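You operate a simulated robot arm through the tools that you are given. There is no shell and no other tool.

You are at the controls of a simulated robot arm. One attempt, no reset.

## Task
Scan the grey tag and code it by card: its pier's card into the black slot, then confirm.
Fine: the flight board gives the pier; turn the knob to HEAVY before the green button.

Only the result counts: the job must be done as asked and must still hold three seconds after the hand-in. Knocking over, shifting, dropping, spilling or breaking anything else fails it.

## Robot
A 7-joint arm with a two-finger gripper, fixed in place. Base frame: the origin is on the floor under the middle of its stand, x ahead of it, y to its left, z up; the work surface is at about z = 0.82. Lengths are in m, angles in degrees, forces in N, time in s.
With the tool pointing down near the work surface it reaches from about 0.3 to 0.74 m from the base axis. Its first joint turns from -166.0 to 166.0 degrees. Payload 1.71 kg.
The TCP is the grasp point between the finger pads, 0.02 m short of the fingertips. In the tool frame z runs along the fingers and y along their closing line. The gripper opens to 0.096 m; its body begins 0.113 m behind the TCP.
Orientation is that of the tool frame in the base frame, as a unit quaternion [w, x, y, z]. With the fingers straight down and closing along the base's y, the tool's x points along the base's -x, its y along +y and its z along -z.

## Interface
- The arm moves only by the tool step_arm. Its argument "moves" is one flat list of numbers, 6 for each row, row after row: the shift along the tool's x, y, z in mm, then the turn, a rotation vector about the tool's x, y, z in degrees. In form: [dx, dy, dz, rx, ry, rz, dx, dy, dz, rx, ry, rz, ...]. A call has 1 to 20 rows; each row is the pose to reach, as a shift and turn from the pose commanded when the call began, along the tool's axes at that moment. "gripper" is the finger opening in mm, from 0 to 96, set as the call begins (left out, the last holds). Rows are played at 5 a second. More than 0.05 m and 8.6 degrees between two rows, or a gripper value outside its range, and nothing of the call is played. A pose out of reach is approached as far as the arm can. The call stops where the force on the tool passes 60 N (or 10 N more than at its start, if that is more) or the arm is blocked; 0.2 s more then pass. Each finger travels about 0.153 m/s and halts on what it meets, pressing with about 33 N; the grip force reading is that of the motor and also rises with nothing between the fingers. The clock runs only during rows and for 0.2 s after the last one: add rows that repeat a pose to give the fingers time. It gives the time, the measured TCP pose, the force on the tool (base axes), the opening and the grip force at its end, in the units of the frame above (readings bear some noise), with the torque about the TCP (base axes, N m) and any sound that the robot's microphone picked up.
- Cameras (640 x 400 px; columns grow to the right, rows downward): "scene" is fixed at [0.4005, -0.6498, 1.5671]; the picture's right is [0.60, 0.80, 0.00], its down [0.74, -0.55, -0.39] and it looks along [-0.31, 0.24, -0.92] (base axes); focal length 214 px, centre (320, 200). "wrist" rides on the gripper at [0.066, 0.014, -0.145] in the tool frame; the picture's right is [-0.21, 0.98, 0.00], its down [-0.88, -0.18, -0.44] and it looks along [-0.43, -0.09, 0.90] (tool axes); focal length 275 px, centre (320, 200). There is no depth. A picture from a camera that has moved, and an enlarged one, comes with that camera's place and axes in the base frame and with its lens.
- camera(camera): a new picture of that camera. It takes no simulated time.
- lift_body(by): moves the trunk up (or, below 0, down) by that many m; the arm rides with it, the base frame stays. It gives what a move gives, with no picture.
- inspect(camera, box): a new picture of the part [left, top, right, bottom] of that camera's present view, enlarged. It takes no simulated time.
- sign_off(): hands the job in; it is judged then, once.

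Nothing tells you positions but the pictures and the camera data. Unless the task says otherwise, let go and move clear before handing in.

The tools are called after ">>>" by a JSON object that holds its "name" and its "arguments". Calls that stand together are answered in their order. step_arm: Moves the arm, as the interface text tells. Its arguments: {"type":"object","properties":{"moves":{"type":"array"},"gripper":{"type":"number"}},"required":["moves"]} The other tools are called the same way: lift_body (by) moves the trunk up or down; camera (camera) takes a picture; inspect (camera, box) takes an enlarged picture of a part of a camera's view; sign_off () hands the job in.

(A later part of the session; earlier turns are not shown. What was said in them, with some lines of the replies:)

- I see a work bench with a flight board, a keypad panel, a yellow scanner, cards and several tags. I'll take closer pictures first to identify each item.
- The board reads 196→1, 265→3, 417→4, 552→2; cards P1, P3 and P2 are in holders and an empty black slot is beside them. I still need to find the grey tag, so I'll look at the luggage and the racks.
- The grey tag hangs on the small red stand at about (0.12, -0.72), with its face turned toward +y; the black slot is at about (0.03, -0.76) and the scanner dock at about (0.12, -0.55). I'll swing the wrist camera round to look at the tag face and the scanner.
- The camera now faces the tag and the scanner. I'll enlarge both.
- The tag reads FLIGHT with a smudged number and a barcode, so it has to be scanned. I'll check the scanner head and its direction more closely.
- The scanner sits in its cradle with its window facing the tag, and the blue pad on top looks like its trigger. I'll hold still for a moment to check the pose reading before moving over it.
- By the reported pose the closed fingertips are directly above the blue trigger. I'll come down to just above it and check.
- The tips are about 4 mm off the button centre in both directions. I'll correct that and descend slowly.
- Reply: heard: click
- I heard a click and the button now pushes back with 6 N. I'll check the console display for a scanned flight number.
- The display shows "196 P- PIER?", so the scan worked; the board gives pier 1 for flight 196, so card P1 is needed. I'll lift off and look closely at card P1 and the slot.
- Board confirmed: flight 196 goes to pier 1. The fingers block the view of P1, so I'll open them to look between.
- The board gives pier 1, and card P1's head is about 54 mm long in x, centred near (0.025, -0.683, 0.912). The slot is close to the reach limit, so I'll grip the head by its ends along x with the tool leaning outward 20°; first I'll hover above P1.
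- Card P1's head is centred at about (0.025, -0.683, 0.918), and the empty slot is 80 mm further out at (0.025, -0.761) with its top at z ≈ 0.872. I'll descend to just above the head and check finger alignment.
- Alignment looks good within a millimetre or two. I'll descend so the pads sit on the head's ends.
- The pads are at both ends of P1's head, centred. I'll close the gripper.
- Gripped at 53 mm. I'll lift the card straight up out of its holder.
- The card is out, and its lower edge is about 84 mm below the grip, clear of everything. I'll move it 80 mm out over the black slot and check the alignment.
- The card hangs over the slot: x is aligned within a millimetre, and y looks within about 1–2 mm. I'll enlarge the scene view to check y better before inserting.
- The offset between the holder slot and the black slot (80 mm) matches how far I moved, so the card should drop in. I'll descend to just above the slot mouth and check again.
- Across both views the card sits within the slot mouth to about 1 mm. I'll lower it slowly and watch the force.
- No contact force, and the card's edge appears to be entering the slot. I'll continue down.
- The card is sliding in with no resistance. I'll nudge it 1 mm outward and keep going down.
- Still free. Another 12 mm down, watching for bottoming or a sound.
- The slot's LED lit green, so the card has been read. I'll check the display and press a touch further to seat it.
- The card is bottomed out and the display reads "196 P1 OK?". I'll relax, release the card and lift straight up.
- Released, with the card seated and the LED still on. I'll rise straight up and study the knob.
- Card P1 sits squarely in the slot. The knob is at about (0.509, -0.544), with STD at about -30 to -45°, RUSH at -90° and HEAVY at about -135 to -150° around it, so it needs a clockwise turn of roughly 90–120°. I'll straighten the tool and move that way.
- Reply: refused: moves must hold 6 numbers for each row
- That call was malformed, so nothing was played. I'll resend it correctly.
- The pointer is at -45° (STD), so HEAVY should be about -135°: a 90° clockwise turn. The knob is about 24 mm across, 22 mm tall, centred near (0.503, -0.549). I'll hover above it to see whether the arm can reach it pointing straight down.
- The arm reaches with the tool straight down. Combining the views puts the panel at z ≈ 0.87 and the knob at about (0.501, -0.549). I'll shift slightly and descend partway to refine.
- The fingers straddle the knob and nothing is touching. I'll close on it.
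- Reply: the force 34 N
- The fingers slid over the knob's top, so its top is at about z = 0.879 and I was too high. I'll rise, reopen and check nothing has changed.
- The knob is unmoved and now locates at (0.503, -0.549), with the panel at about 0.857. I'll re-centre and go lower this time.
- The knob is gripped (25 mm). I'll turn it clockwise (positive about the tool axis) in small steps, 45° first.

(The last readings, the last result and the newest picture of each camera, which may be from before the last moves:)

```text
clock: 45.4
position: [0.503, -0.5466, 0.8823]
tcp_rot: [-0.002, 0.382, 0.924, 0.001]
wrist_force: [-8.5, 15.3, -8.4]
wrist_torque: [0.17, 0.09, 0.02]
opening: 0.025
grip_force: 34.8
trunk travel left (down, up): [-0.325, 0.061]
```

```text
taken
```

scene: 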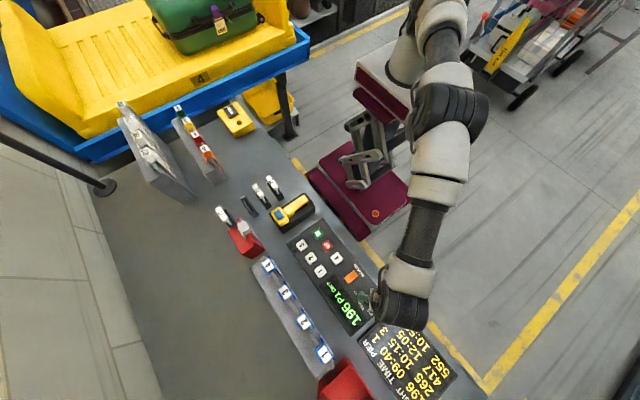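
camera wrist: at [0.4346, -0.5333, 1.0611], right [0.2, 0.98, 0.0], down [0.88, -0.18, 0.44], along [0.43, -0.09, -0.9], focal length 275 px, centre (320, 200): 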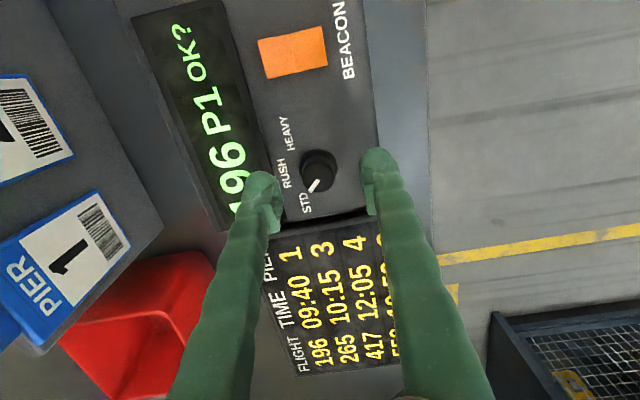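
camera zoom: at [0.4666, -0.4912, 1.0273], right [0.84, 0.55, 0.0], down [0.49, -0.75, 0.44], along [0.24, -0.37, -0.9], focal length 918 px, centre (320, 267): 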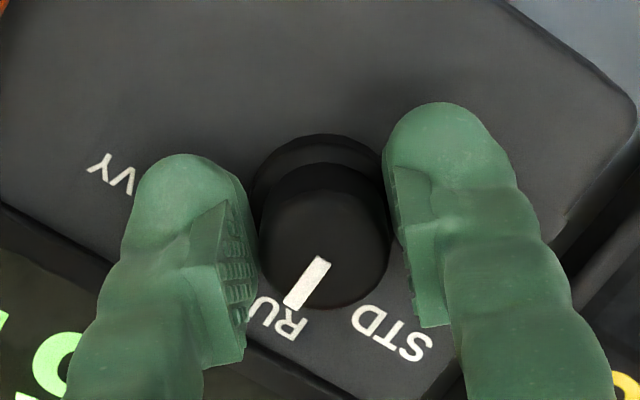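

The pointer now faces RUSH. Side force is moderate (about 17 N), so I'll ease the centre slightly and turn another 45° to HEAVY.

>>> {"name": "step_arm", "arguments": {"moves": [0.9, 0.2, 0.2, 0, 0, 0, 1.8, 0.4, 0.4, 0, 0, 5, 1.8, 0.4, 0.4, 0, 0, 10, 1.8, 0.4, 0.4, 0, 0, 15, 1.8, 0.4, 0.4, 0, 0, 20, 1.8, 0.4, 0.4, 0, 0, 25, 1.8, 0.4, 0.4, 0, 0, 30, 1.8, 0.4, 0.4, 0, 0, 35, 1.8, 0.4, 0.4, 0, 0, 40, 1.8, 0.4, 0.4, 0, 0, 45]}}

>>> {"name": "inspect", "arguments": {"camera": "wrist", "box": [250, 120, 390, 240]}}

>>> {"name": "inspect", "arguments": {"camera": "scene", "box": [320, 260, 400, 330]}}

```text
clock: 47.6
position: [0.5058, -0.5458, 0.8837]
tcp_rot: [0.001, 0.706, 0.708, 0.0]
wrist_force: [13.8, 12.9, 0.2]
wrist_torque: [0.29, -0.17, 0.24]
opening: 0.0252
grip_force: 34.9
trunk travel left (down, up): [-0.325, 0.061]
```

```text
3.33 times, centred on (320, 180) of wrist
camera zoom: at [0.5186, -0.4803, 1.0275], right [0.98, -0.2, 0.0], down [-0.18, -0.88, 0.45], along [-0.09, -0.44, -0.9], focal length 918 px, centre (320, 267)
```

zoom: 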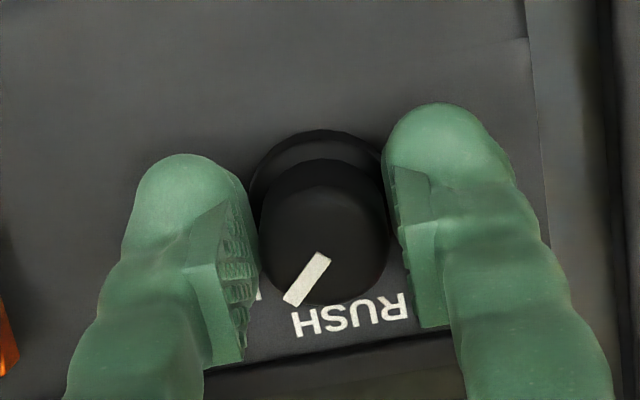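

```text
5.71 times, centred on (360, 295) of scene
camera zoom: at [0.4005, -0.6498, 1.5671], right [0.6, 0.8, 0.0], down [0.74, -0.55, -0.39], along [-0.31, 0.24, -0.92], focal length 1226 px, centre (91, -343)
```

zoom: 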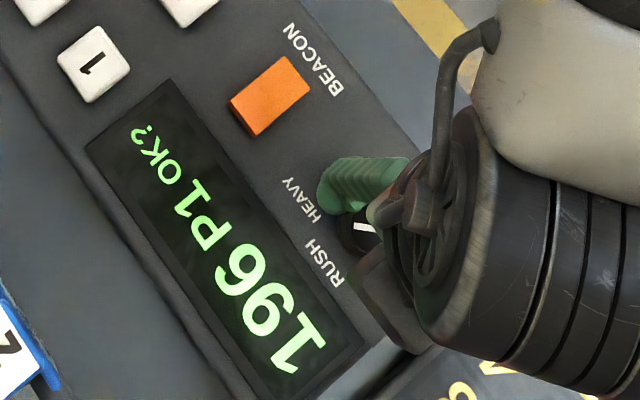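

The knob has followed a full 90° and the pointer looks to be at HEAVY, with the torque rising as if at the end stop. I'll release it with a small opening and rise to verify.

>>> {"name": "step_arm", "arguments": {"moves": [0, 0, 0, 0, 0, 0, 0, 0, 0, 0, 0, 0], "gripper": 37}}

>>> {"name": "inspect", "arguments": {"camera": "wrist", "box": [250, 120, 390, 240]}}

```text
clock: 48.2
position: [0.5014, -0.5486, 0.882]
tcp_rot: [-0.001, 0.706, 0.708, -0.001]
wrist_force: [-0.3, 0.3, 0.0]
wrist_torque: [0.01, -0.02, -0.01]
opening: 0.0371
grip_force: 0.1
trunk travel left (down, up): [-0.325, 0.061]
```

```text
3.33 times, centred on (320, 180) of wrist
camera zoom: at [0.5151, -0.4826, 1.0263], right [0.98, -0.2, 0.0], down [-0.18, -0.88, 0.45], along [-0.09, -0.44, -0.9], focal length 918 px, centre (320, 267)
```

zoom: 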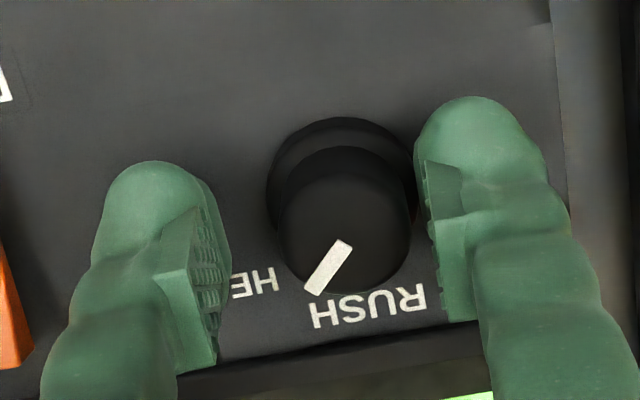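

Pointer reads about -137°, mirror-symmetric to STD's -45°. I'll centre the fingers and lift off to see it clearly.

>>> {"name": "step_arm", "arguments": {"moves": [0, 2.5, 0, 0, 0, 0, 0, 2.5, -10, 0, 0, 0, 0, 2.5, -30, 0, 0, 0, 20, 2.5, -60, 0, 0, 0, 50, 2.5, -90, 0, 0, 0, 80, 0, -120, 0, 0, 0, 80, 0, -120, 0, 0, 0]}}

>>> {"name": "camera", "arguments": {"camera": "wrist"}}

>>> {"name": "inspect", "arguments": {"camera": "scene", "box": [345, 275, 395, 325]}}

```text
clock: 49.8
position: [0.5, -0.4671, 1.0017]
tcp_rot: [-0.001, 0.706, 0.708, -0.001]
wrist_force: [0.0, 0.2, -0.2]
wrist_torque: [0.04, 0.01, 0.0]
opening: 0.037
grip_force: 0.0
trunk travel left (down, up): [-0.325, 0.061]
```

```text
taken
camera wrist: at [0.5141, -0.4007, 1.1456], right [0.98, -0.2, 0.0], down [-0.18, -0.88, 0.45], along [-0.09, -0.44, -0.9], focal length 275 px, centre (320, 200)
```

wrist: 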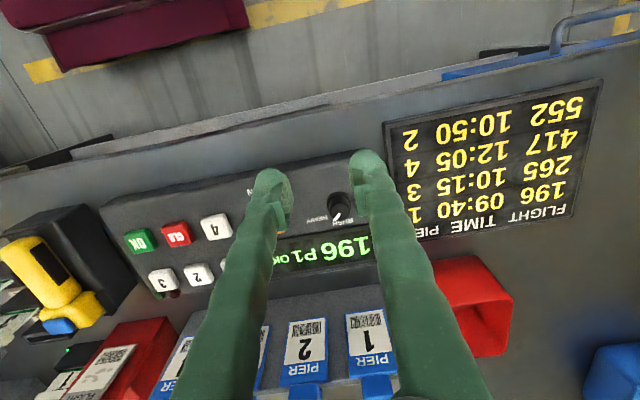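

```text
8.00 times, centred on (370, 300) of scene
camera zoom: at [0.4005, -0.6498, 1.5671], right [0.6, 0.8, 0.0], down [0.74, -0.55, -0.39], along [-0.31, 0.24, -0.92], focal length 1716 px, centre (-80, -600)
```

zoom: 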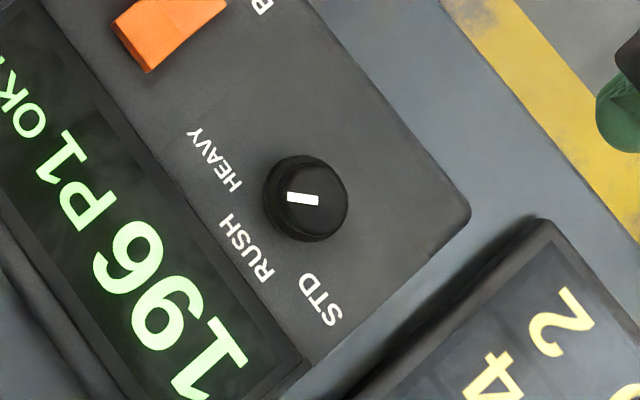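

>>> {"name": "inspect", "arguments": {"camera": "wrist", "box": [290, 170, 370, 240]}}

>>> {"name": "inspect", "arguments": {"camera": "wrist", "box": [100, 190, 260, 310]}}

```text
5.71 times, centred on (330, 205) of wrist
camera zoom: at [0.5141, -0.4007, 1.1456], right [0.98, -0.2, 0.0], down [-0.18, -0.88, 0.45], along [-0.09, -0.44, -0.9], focal length 1573 px, centre (263, 171)
```

zoom: 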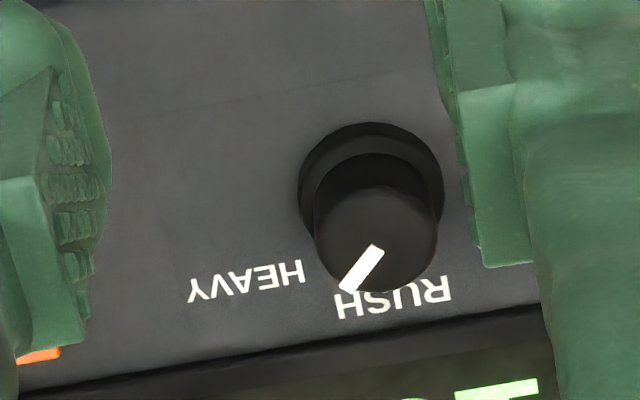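

```text
3.33 times, centred on (180, 250) of wrist
camera zoom: at [0.5141, -0.4007, 1.1456], right [0.98, -0.2, 0.0], down [-0.18, -0.88, 0.45], along [-0.09, -0.44, -0.9], focal length 918 px, centre (787, 33)
```

zoom: 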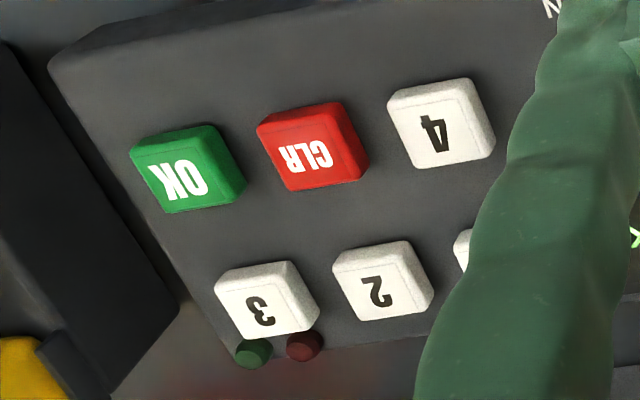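

The pointer sits at about -134°, so the knob is on HEAVY. Next is the green OK button at about (0.257, -0.55). I'll close the fingers and hover over it.

>>> {"name": "step_arm", "arguments": {"moves": [-12, -35, -10, 0, 0, 0, -24, -70, -10, 0, 0, 0, -36, -105, -10, 0, 0, 0, -48, -140, -10, 0, 0, 0, -60, -175, -10, 0, 0, 0, -72, -210, -10, 0, 0, 0, -83, -243, 0, 0, 0, 0, -83, -243, 0, 0, 0, 0], "gripper": 0}}

>>> {"name": "camera", "arguments": {"camera": "wrist"}}

>>> {"name": "inspect", "arguments": {"camera": "wrist", "box": [250, 80, 390, 200]}}

```text
clock: 51.6
position: [0.2569, -0.548, 1.0028]
tcp_rot: [0.001, 0.706, 0.708, -0.001]
wrist_force: [0.1, 0.3, 0.0]
wrist_torque: [-0.02, 0.04, -0.01]
opening: 0.0001
grip_force: 29.2
trunk travel left (down, up): [-0.325, 0.061]
```

```text
taken
camera wrist: at [0.2707, -0.4831, 1.1469], right [0.98, -0.2, 0.0], down [-0.18, -0.88, 0.45], along [-0.09, -0.44, -0.89], focal length 275 px, centre (320, 200)
```

wrist: 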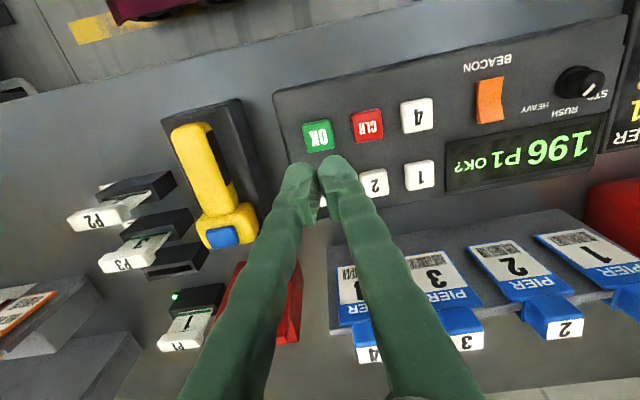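

```text
3.33 times, centred on (320, 140) of wrist
camera zoom: at [0.2707, -0.4831, 1.1469], right [0.98, -0.2, 0.0], down [-0.18, -0.88, 0.45], along [-0.09, -0.44, -0.89], focal length 918 px, centre (320, 400)
```

zoom: 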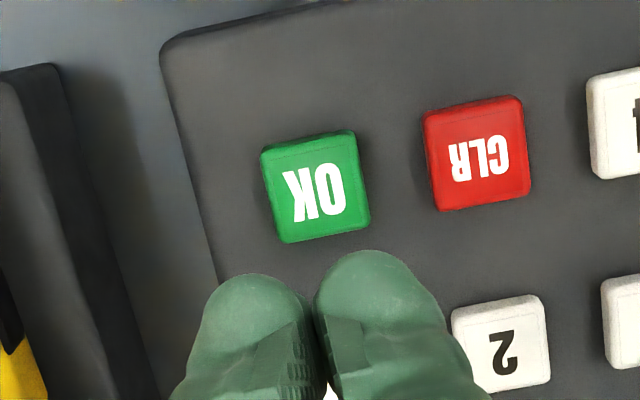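

The fingertips line up with the OK button. I'll descend and then press in small steps.

>>> {"name": "step_arm", "arguments": {"moves": [1, -1, 30, 0, 0, 0, 1, -1, 60, 0, 0, 0, 1, -1, 85, 0, 0, 0, 1, -1, 98, 0, 0, 0, 1, -1, 98, 0, 0, 0]}}

>>> {"name": "inspect", "arguments": {"camera": "wrist", "box": [250, 80, 390, 200]}}

>>> {"name": "inspect", "arguments": {"camera": "scene", "box": [290, 210, 350, 260]}}

```text
clock: 52.8
position: [0.2552, -0.5468, 0.9047]
tcp_rot: [0.0, 0.706, 0.708, -0.001]
wrist_force: [-0.2, 0.8, -0.2]
wrist_torque: [-0.01, 0.0, 0.01]
opening: 0.0
grip_force: 29.7
trunk travel left (down, up): [-0.325, 0.061]
```

```text
3.33 times, centred on (320, 140) of wrist
camera zoom: at [0.268, -0.4814, 1.0495], right [0.98, -0.2, 0.0], down [-0.18, -0.88, 0.45], along [-0.09, -0.44, -0.9], focal length 918 px, centre (320, 400)
```

zoom: 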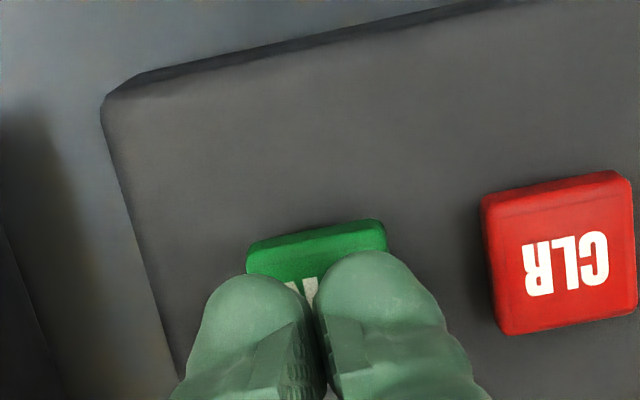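

```text
8.00 times, centred on (320, 235) of scene
camera zoom: at [0.4005, -0.6498, 1.5671], right [0.6, 0.8, 0.0], down [0.74, -0.55, -0.39], along [-0.31, 0.24, -0.92], focal length 1716 px, centre (320, -80)
```

zoom: 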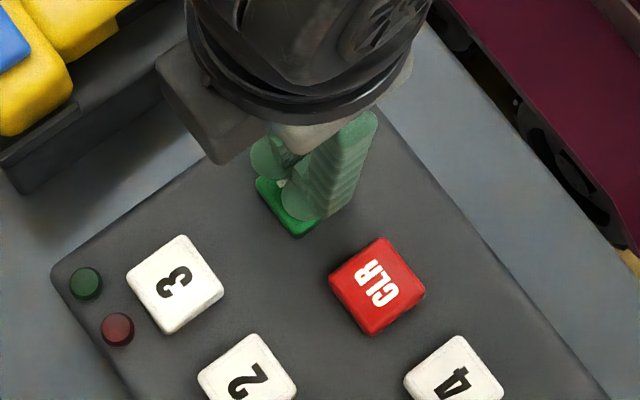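

>>> {"name": "step_arm", "arguments": {"moves": [0, 0, 2, 0, 0, 0, 0, 0, 4, 0, 0, 0, 0, 0, 6, 0, 0, 0, 0, 0, 8, 0, 0, 0]}}

>>> {"name": "step_arm", "arguments": {"moves": [0, 0, 1.5, 0, 0, 0, 0, 0, 3, 0, 0, 0]}}

```text
clock: 53.8
position: [0.2537, -0.5482, 0.8976]
tcp_rot: [0.0, 0.706, 0.709, -0.002]
wrist_force: [-0.3, 0.3, 0.0]
wrist_torque: [-0.01, -0.01, 0.01]
opening: 0.0
grip_force: 29.8
trunk travel left (down, up): [-0.325, 0.061]
```

```text
clock: 54.4
position: [0.2552, -0.5495, 0.8957]
tcp_rot: [0.0, 0.706, 0.708, -0.001]
wrist_force: [-0.3, 0.0, 0.4]
wrist_torque: [-0.01, 0.0, 0.01]
opening: 0.0
grip_force: 29.3
trunk travel left (down, up): [-0.325, 0.061]
```

>>> {"name": "step_arm", "arguments": {"moves": [0, 0, 1.5, 0, 0, 0, 0, 0, 3, 0, 0, 0]}}

>>> {"name": "inspect", "arguments": {"camera": "wrist", "box": [250, 80, 390, 200]}}

```text
clock: 55.0
position: [0.2557, -0.5487, 0.8903]
tcp_rot: [0.0, 0.706, 0.708, -0.002]
wrist_force: [-0.2, -0.1, -0.2]
wrist_torque: [-0.02, -0.02, -0.01]
opening: 0.0001
grip_force: 29.7
trunk travel left (down, up): [-0.325, 0.061]
```

```text
3.33 times, centred on (320, 140) of wrist
camera zoom: at [0.2695, -0.4823, 1.0342], right [0.98, -0.2, 0.0], down [-0.18, -0.88, 0.45], along [-0.09, -0.44, -0.9], focal length 918 px, centre (320, 400)
```

zoom: 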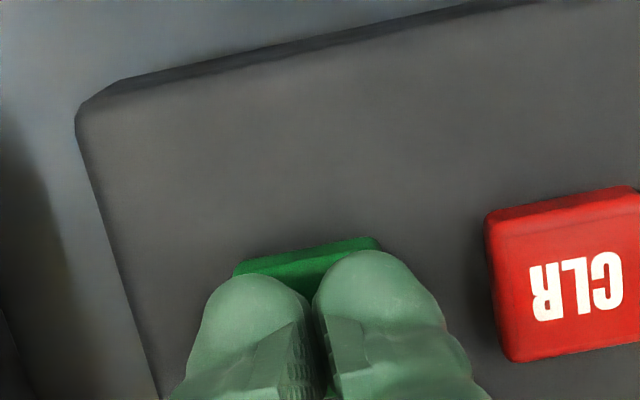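

>>> {"name": "step_arm", "arguments": {"moves": [0, 0, 1.5, 0, 0, 0, 0, 0, 3, 0, 0, 0]}}

>>> {"name": "step_arm", "arguments": {"moves": [0, 0, 1, 0, 0, 0, 0, 0, 2, 0, 0, 0]}}

```text
clock: 55.6
position: [0.2544, -0.5485, 0.8876]
tcp_rot: [0.0, 0.707, 0.708, -0.002]
wrist_force: [0.5, 0.0, 1.6]
wrist_torque: [-0.01, -0.02, 0.02]
opening: 0.0059
grip_force: 29.4
trunk travel left (down, up): [-0.325, 0.061]
```

```text
clock: 56.2
position: [0.2546, -0.5475, 0.8859]
tcp_rot: [0.0, 0.706, 0.708, -0.001]
wrist_force: [0.1, -0.3, 1.2]
wrist_torque: [-0.04, 0.0, -0.02]
opening: 0.0061
grip_force: 28.9
trunk travel left (down, up): [-0.325, 0.061]
```

>>> {"name": "step_arm", "arguments": {"moves": [0, 0, 1, 0, 0, 0, 0, 0, 2, 0, 0, 0]}}

>>> {"name": "inspect", "arguments": {"camera": "scene", "box": [280, 220, 400, 340]}}

```text
clock: 56.8
position: [0.2544, -0.5468, 0.8843]
tcp_rot: [0.0, 0.706, 0.709, -0.002]
wrist_force: [-1.1, 1.1, 1.9]
wrist_torque: [0.0, 0.04, 0.02]
opening: 0.006
grip_force: 29.5
trunk travel left (down, up): [-0.325, 0.061]
heard: click
```

```text
3.33 times, centred on (340, 280) of scene
camera zoom: at [0.4005, -0.6498, 1.5671], right [0.6, 0.8, 0.0], down [0.74, -0.55, -0.39], along [-0.31, 0.24, -0.92], focal length 715 px, centre (253, -67)
```

zoom: 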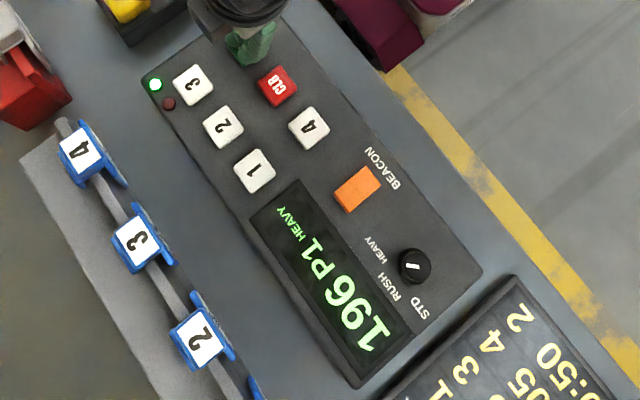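

A click was heard; the display now shows "196 P1 HEAVY" and the green lamp is lit. I'll lift clear and look everything over.

>>> {"name": "step_arm", "arguments": {"moves": [0, 0, -10, 0, 0, 0, 0, 0, -40, 0, 0, 0, 10, 0, -80, 0, 0, 0, 40, 0, -120, 0, 0, 0, 80, 0, -150, 0, 0, 0, 80, 0, -150, 0, 0, 0]}}

>>> {"name": "camera", "arguments": {"camera": "scene"}}

>>> {"name": "camera", "arguments": {"camera": "wrist"}}

>>> {"name": "inspect", "arguments": {"camera": "scene", "box": [280, 220, 400, 340]}}

>>> {"name": "inspect", "arguments": {"camera": "scene", "box": [200, 160, 320, 260]}}

```text
clock: 58.2
position: [0.2552, -0.4673, 1.0304]
tcp_rot: [-0.001, 0.706, 0.709, 0.0]
wrist_force: [0.4, -0.3, 0.7]
wrist_torque: [0.06, 0.0, -0.01]
opening: 0.0
grip_force: 29.4
trunk travel left (down, up): [-0.325, 0.061]
```

```text
taken
```

scene: 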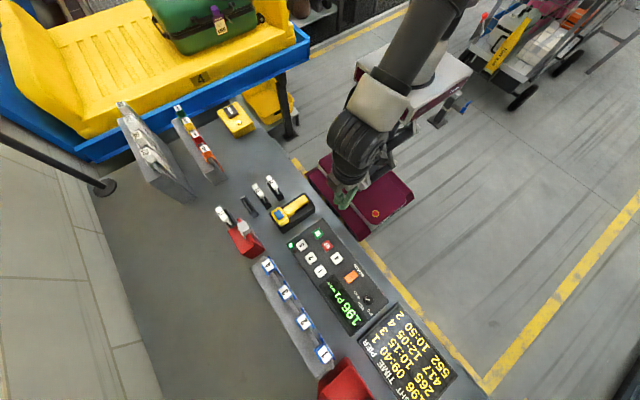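

```text
taken
camera wrist: at [0.2697, -0.4025, 1.1748], right [0.98, -0.2, 0.0], down [-0.18, -0.88, 0.45], along [-0.09, -0.44, -0.9], focal length 275 px, centre (320, 200)
```

wrist: 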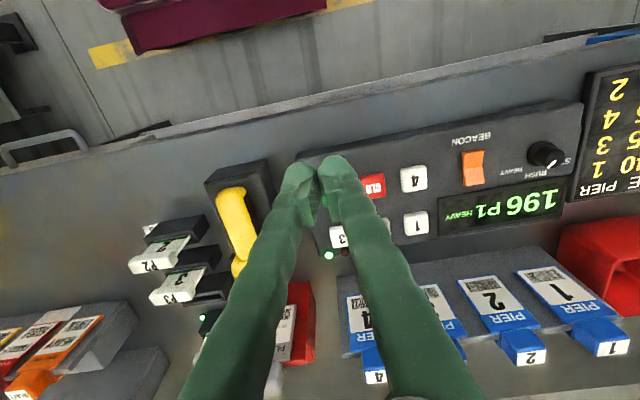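

```text
3.33 times, centred on (340, 280) of scene
camera zoom: at [0.4005, -0.6498, 1.5671], right [0.6, 0.8, 0.0], down [0.74, -0.55, -0.39], along [-0.31, 0.24, -0.92], focal length 715 px, centre (253, -67)
```

zoom: 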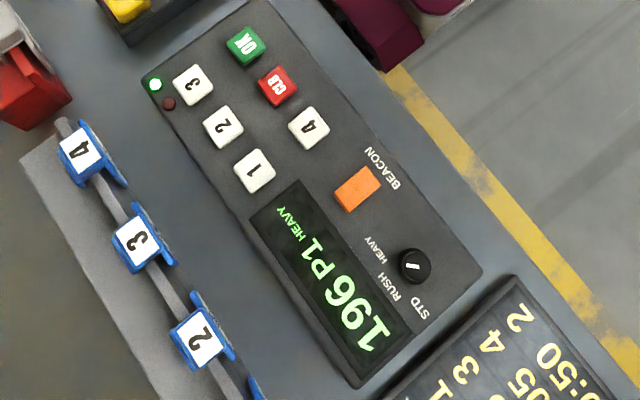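

```text
4.00 times, centred on (260, 210) of scene
camera zoom: at [0.4005, -0.6498, 1.5671], right [0.6, 0.8, 0.0], down [0.74, -0.55, -0.39], along [-0.31, 0.24, -0.92], focal length 858 px, centre (560, 160)
```

zoom: 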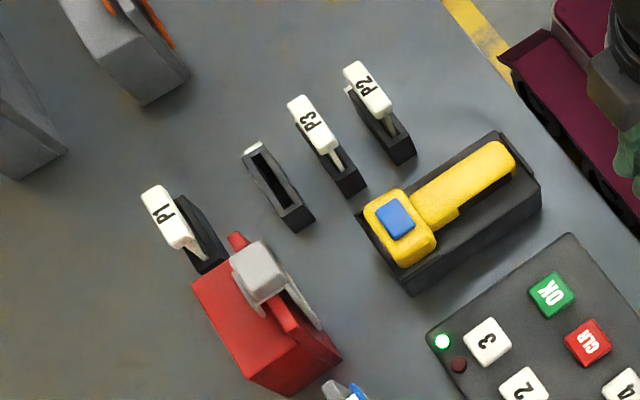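

The display reads "196 P1 HEAVY", the green lamp is on, and the card, tag and scanner are all in place. One last close look at the knob before handing in.

>>> {"name": "inspect", "arguments": {"camera": "scene", "box": [345, 275, 395, 325]}}

>>> {"name": "inspect", "arguments": {"camera": "wrist", "box": [430, 120, 590, 240]}}

```text
8.00 times, centred on (370, 300) of scene
camera zoom: at [0.4005, -0.6498, 1.5671], right [0.6, 0.8, 0.0], down [0.74, -0.55, -0.39], along [-0.31, 0.24, -0.92], focal length 1716 px, centre (-80, -600)
```

zoom: 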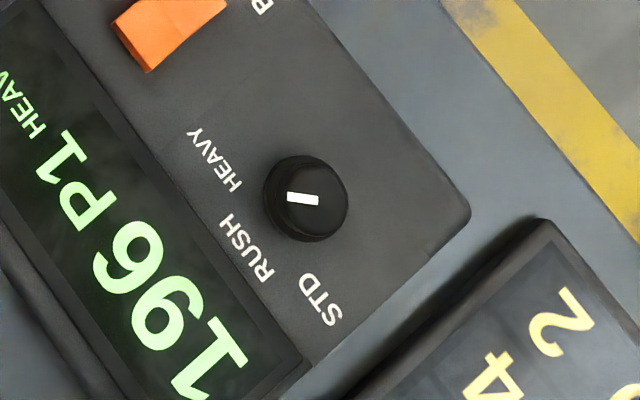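

```text
3.33 times, centred on (510, 180) of wrist
camera zoom: at [0.2697, -0.4025, 1.1748], right [0.98, -0.2, 0.0], down [-0.18, -0.88, 0.45], along [-0.09, -0.44, -0.9], focal length 918 px, centre (-313, 267)
```

zoom: 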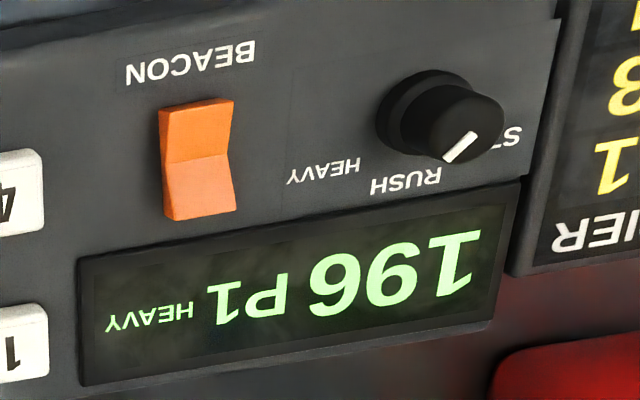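

The knob stays on HEAVY, the console shows 196 P1 HEAVY as confirmed, and the arm is clear of everything. I'm handing in.

>>> {"name": "sign_off", "arguments": {}}

```text
The job is handed in.
```

The job is done and handed in. The console shows "196 P1 HEAVY" with its green lamp lit.

- **Scan:** The grey tag's number was smudged. Pressing the scanner's blue trigger read it as flight 196.
- **Pier:** The flight board gives pier 1 for flight 196.
- **Card:** I put card P1 in the black slot, its light came on, and the display changed to "196 P1 OK?".
- **Knob and confirm:** I turned the knob from STD to HEAVY, then pressed the green OK button.

My first grip on the knob was too high: the fingers closed over its top and pressed on it with about 33 N. I reopened and regripped lower. The knob had not moved.

After I lifted clear, the final pictures showed the card, grey tag, scanner and everything else on the bench in place. I left card P1 in the slot.
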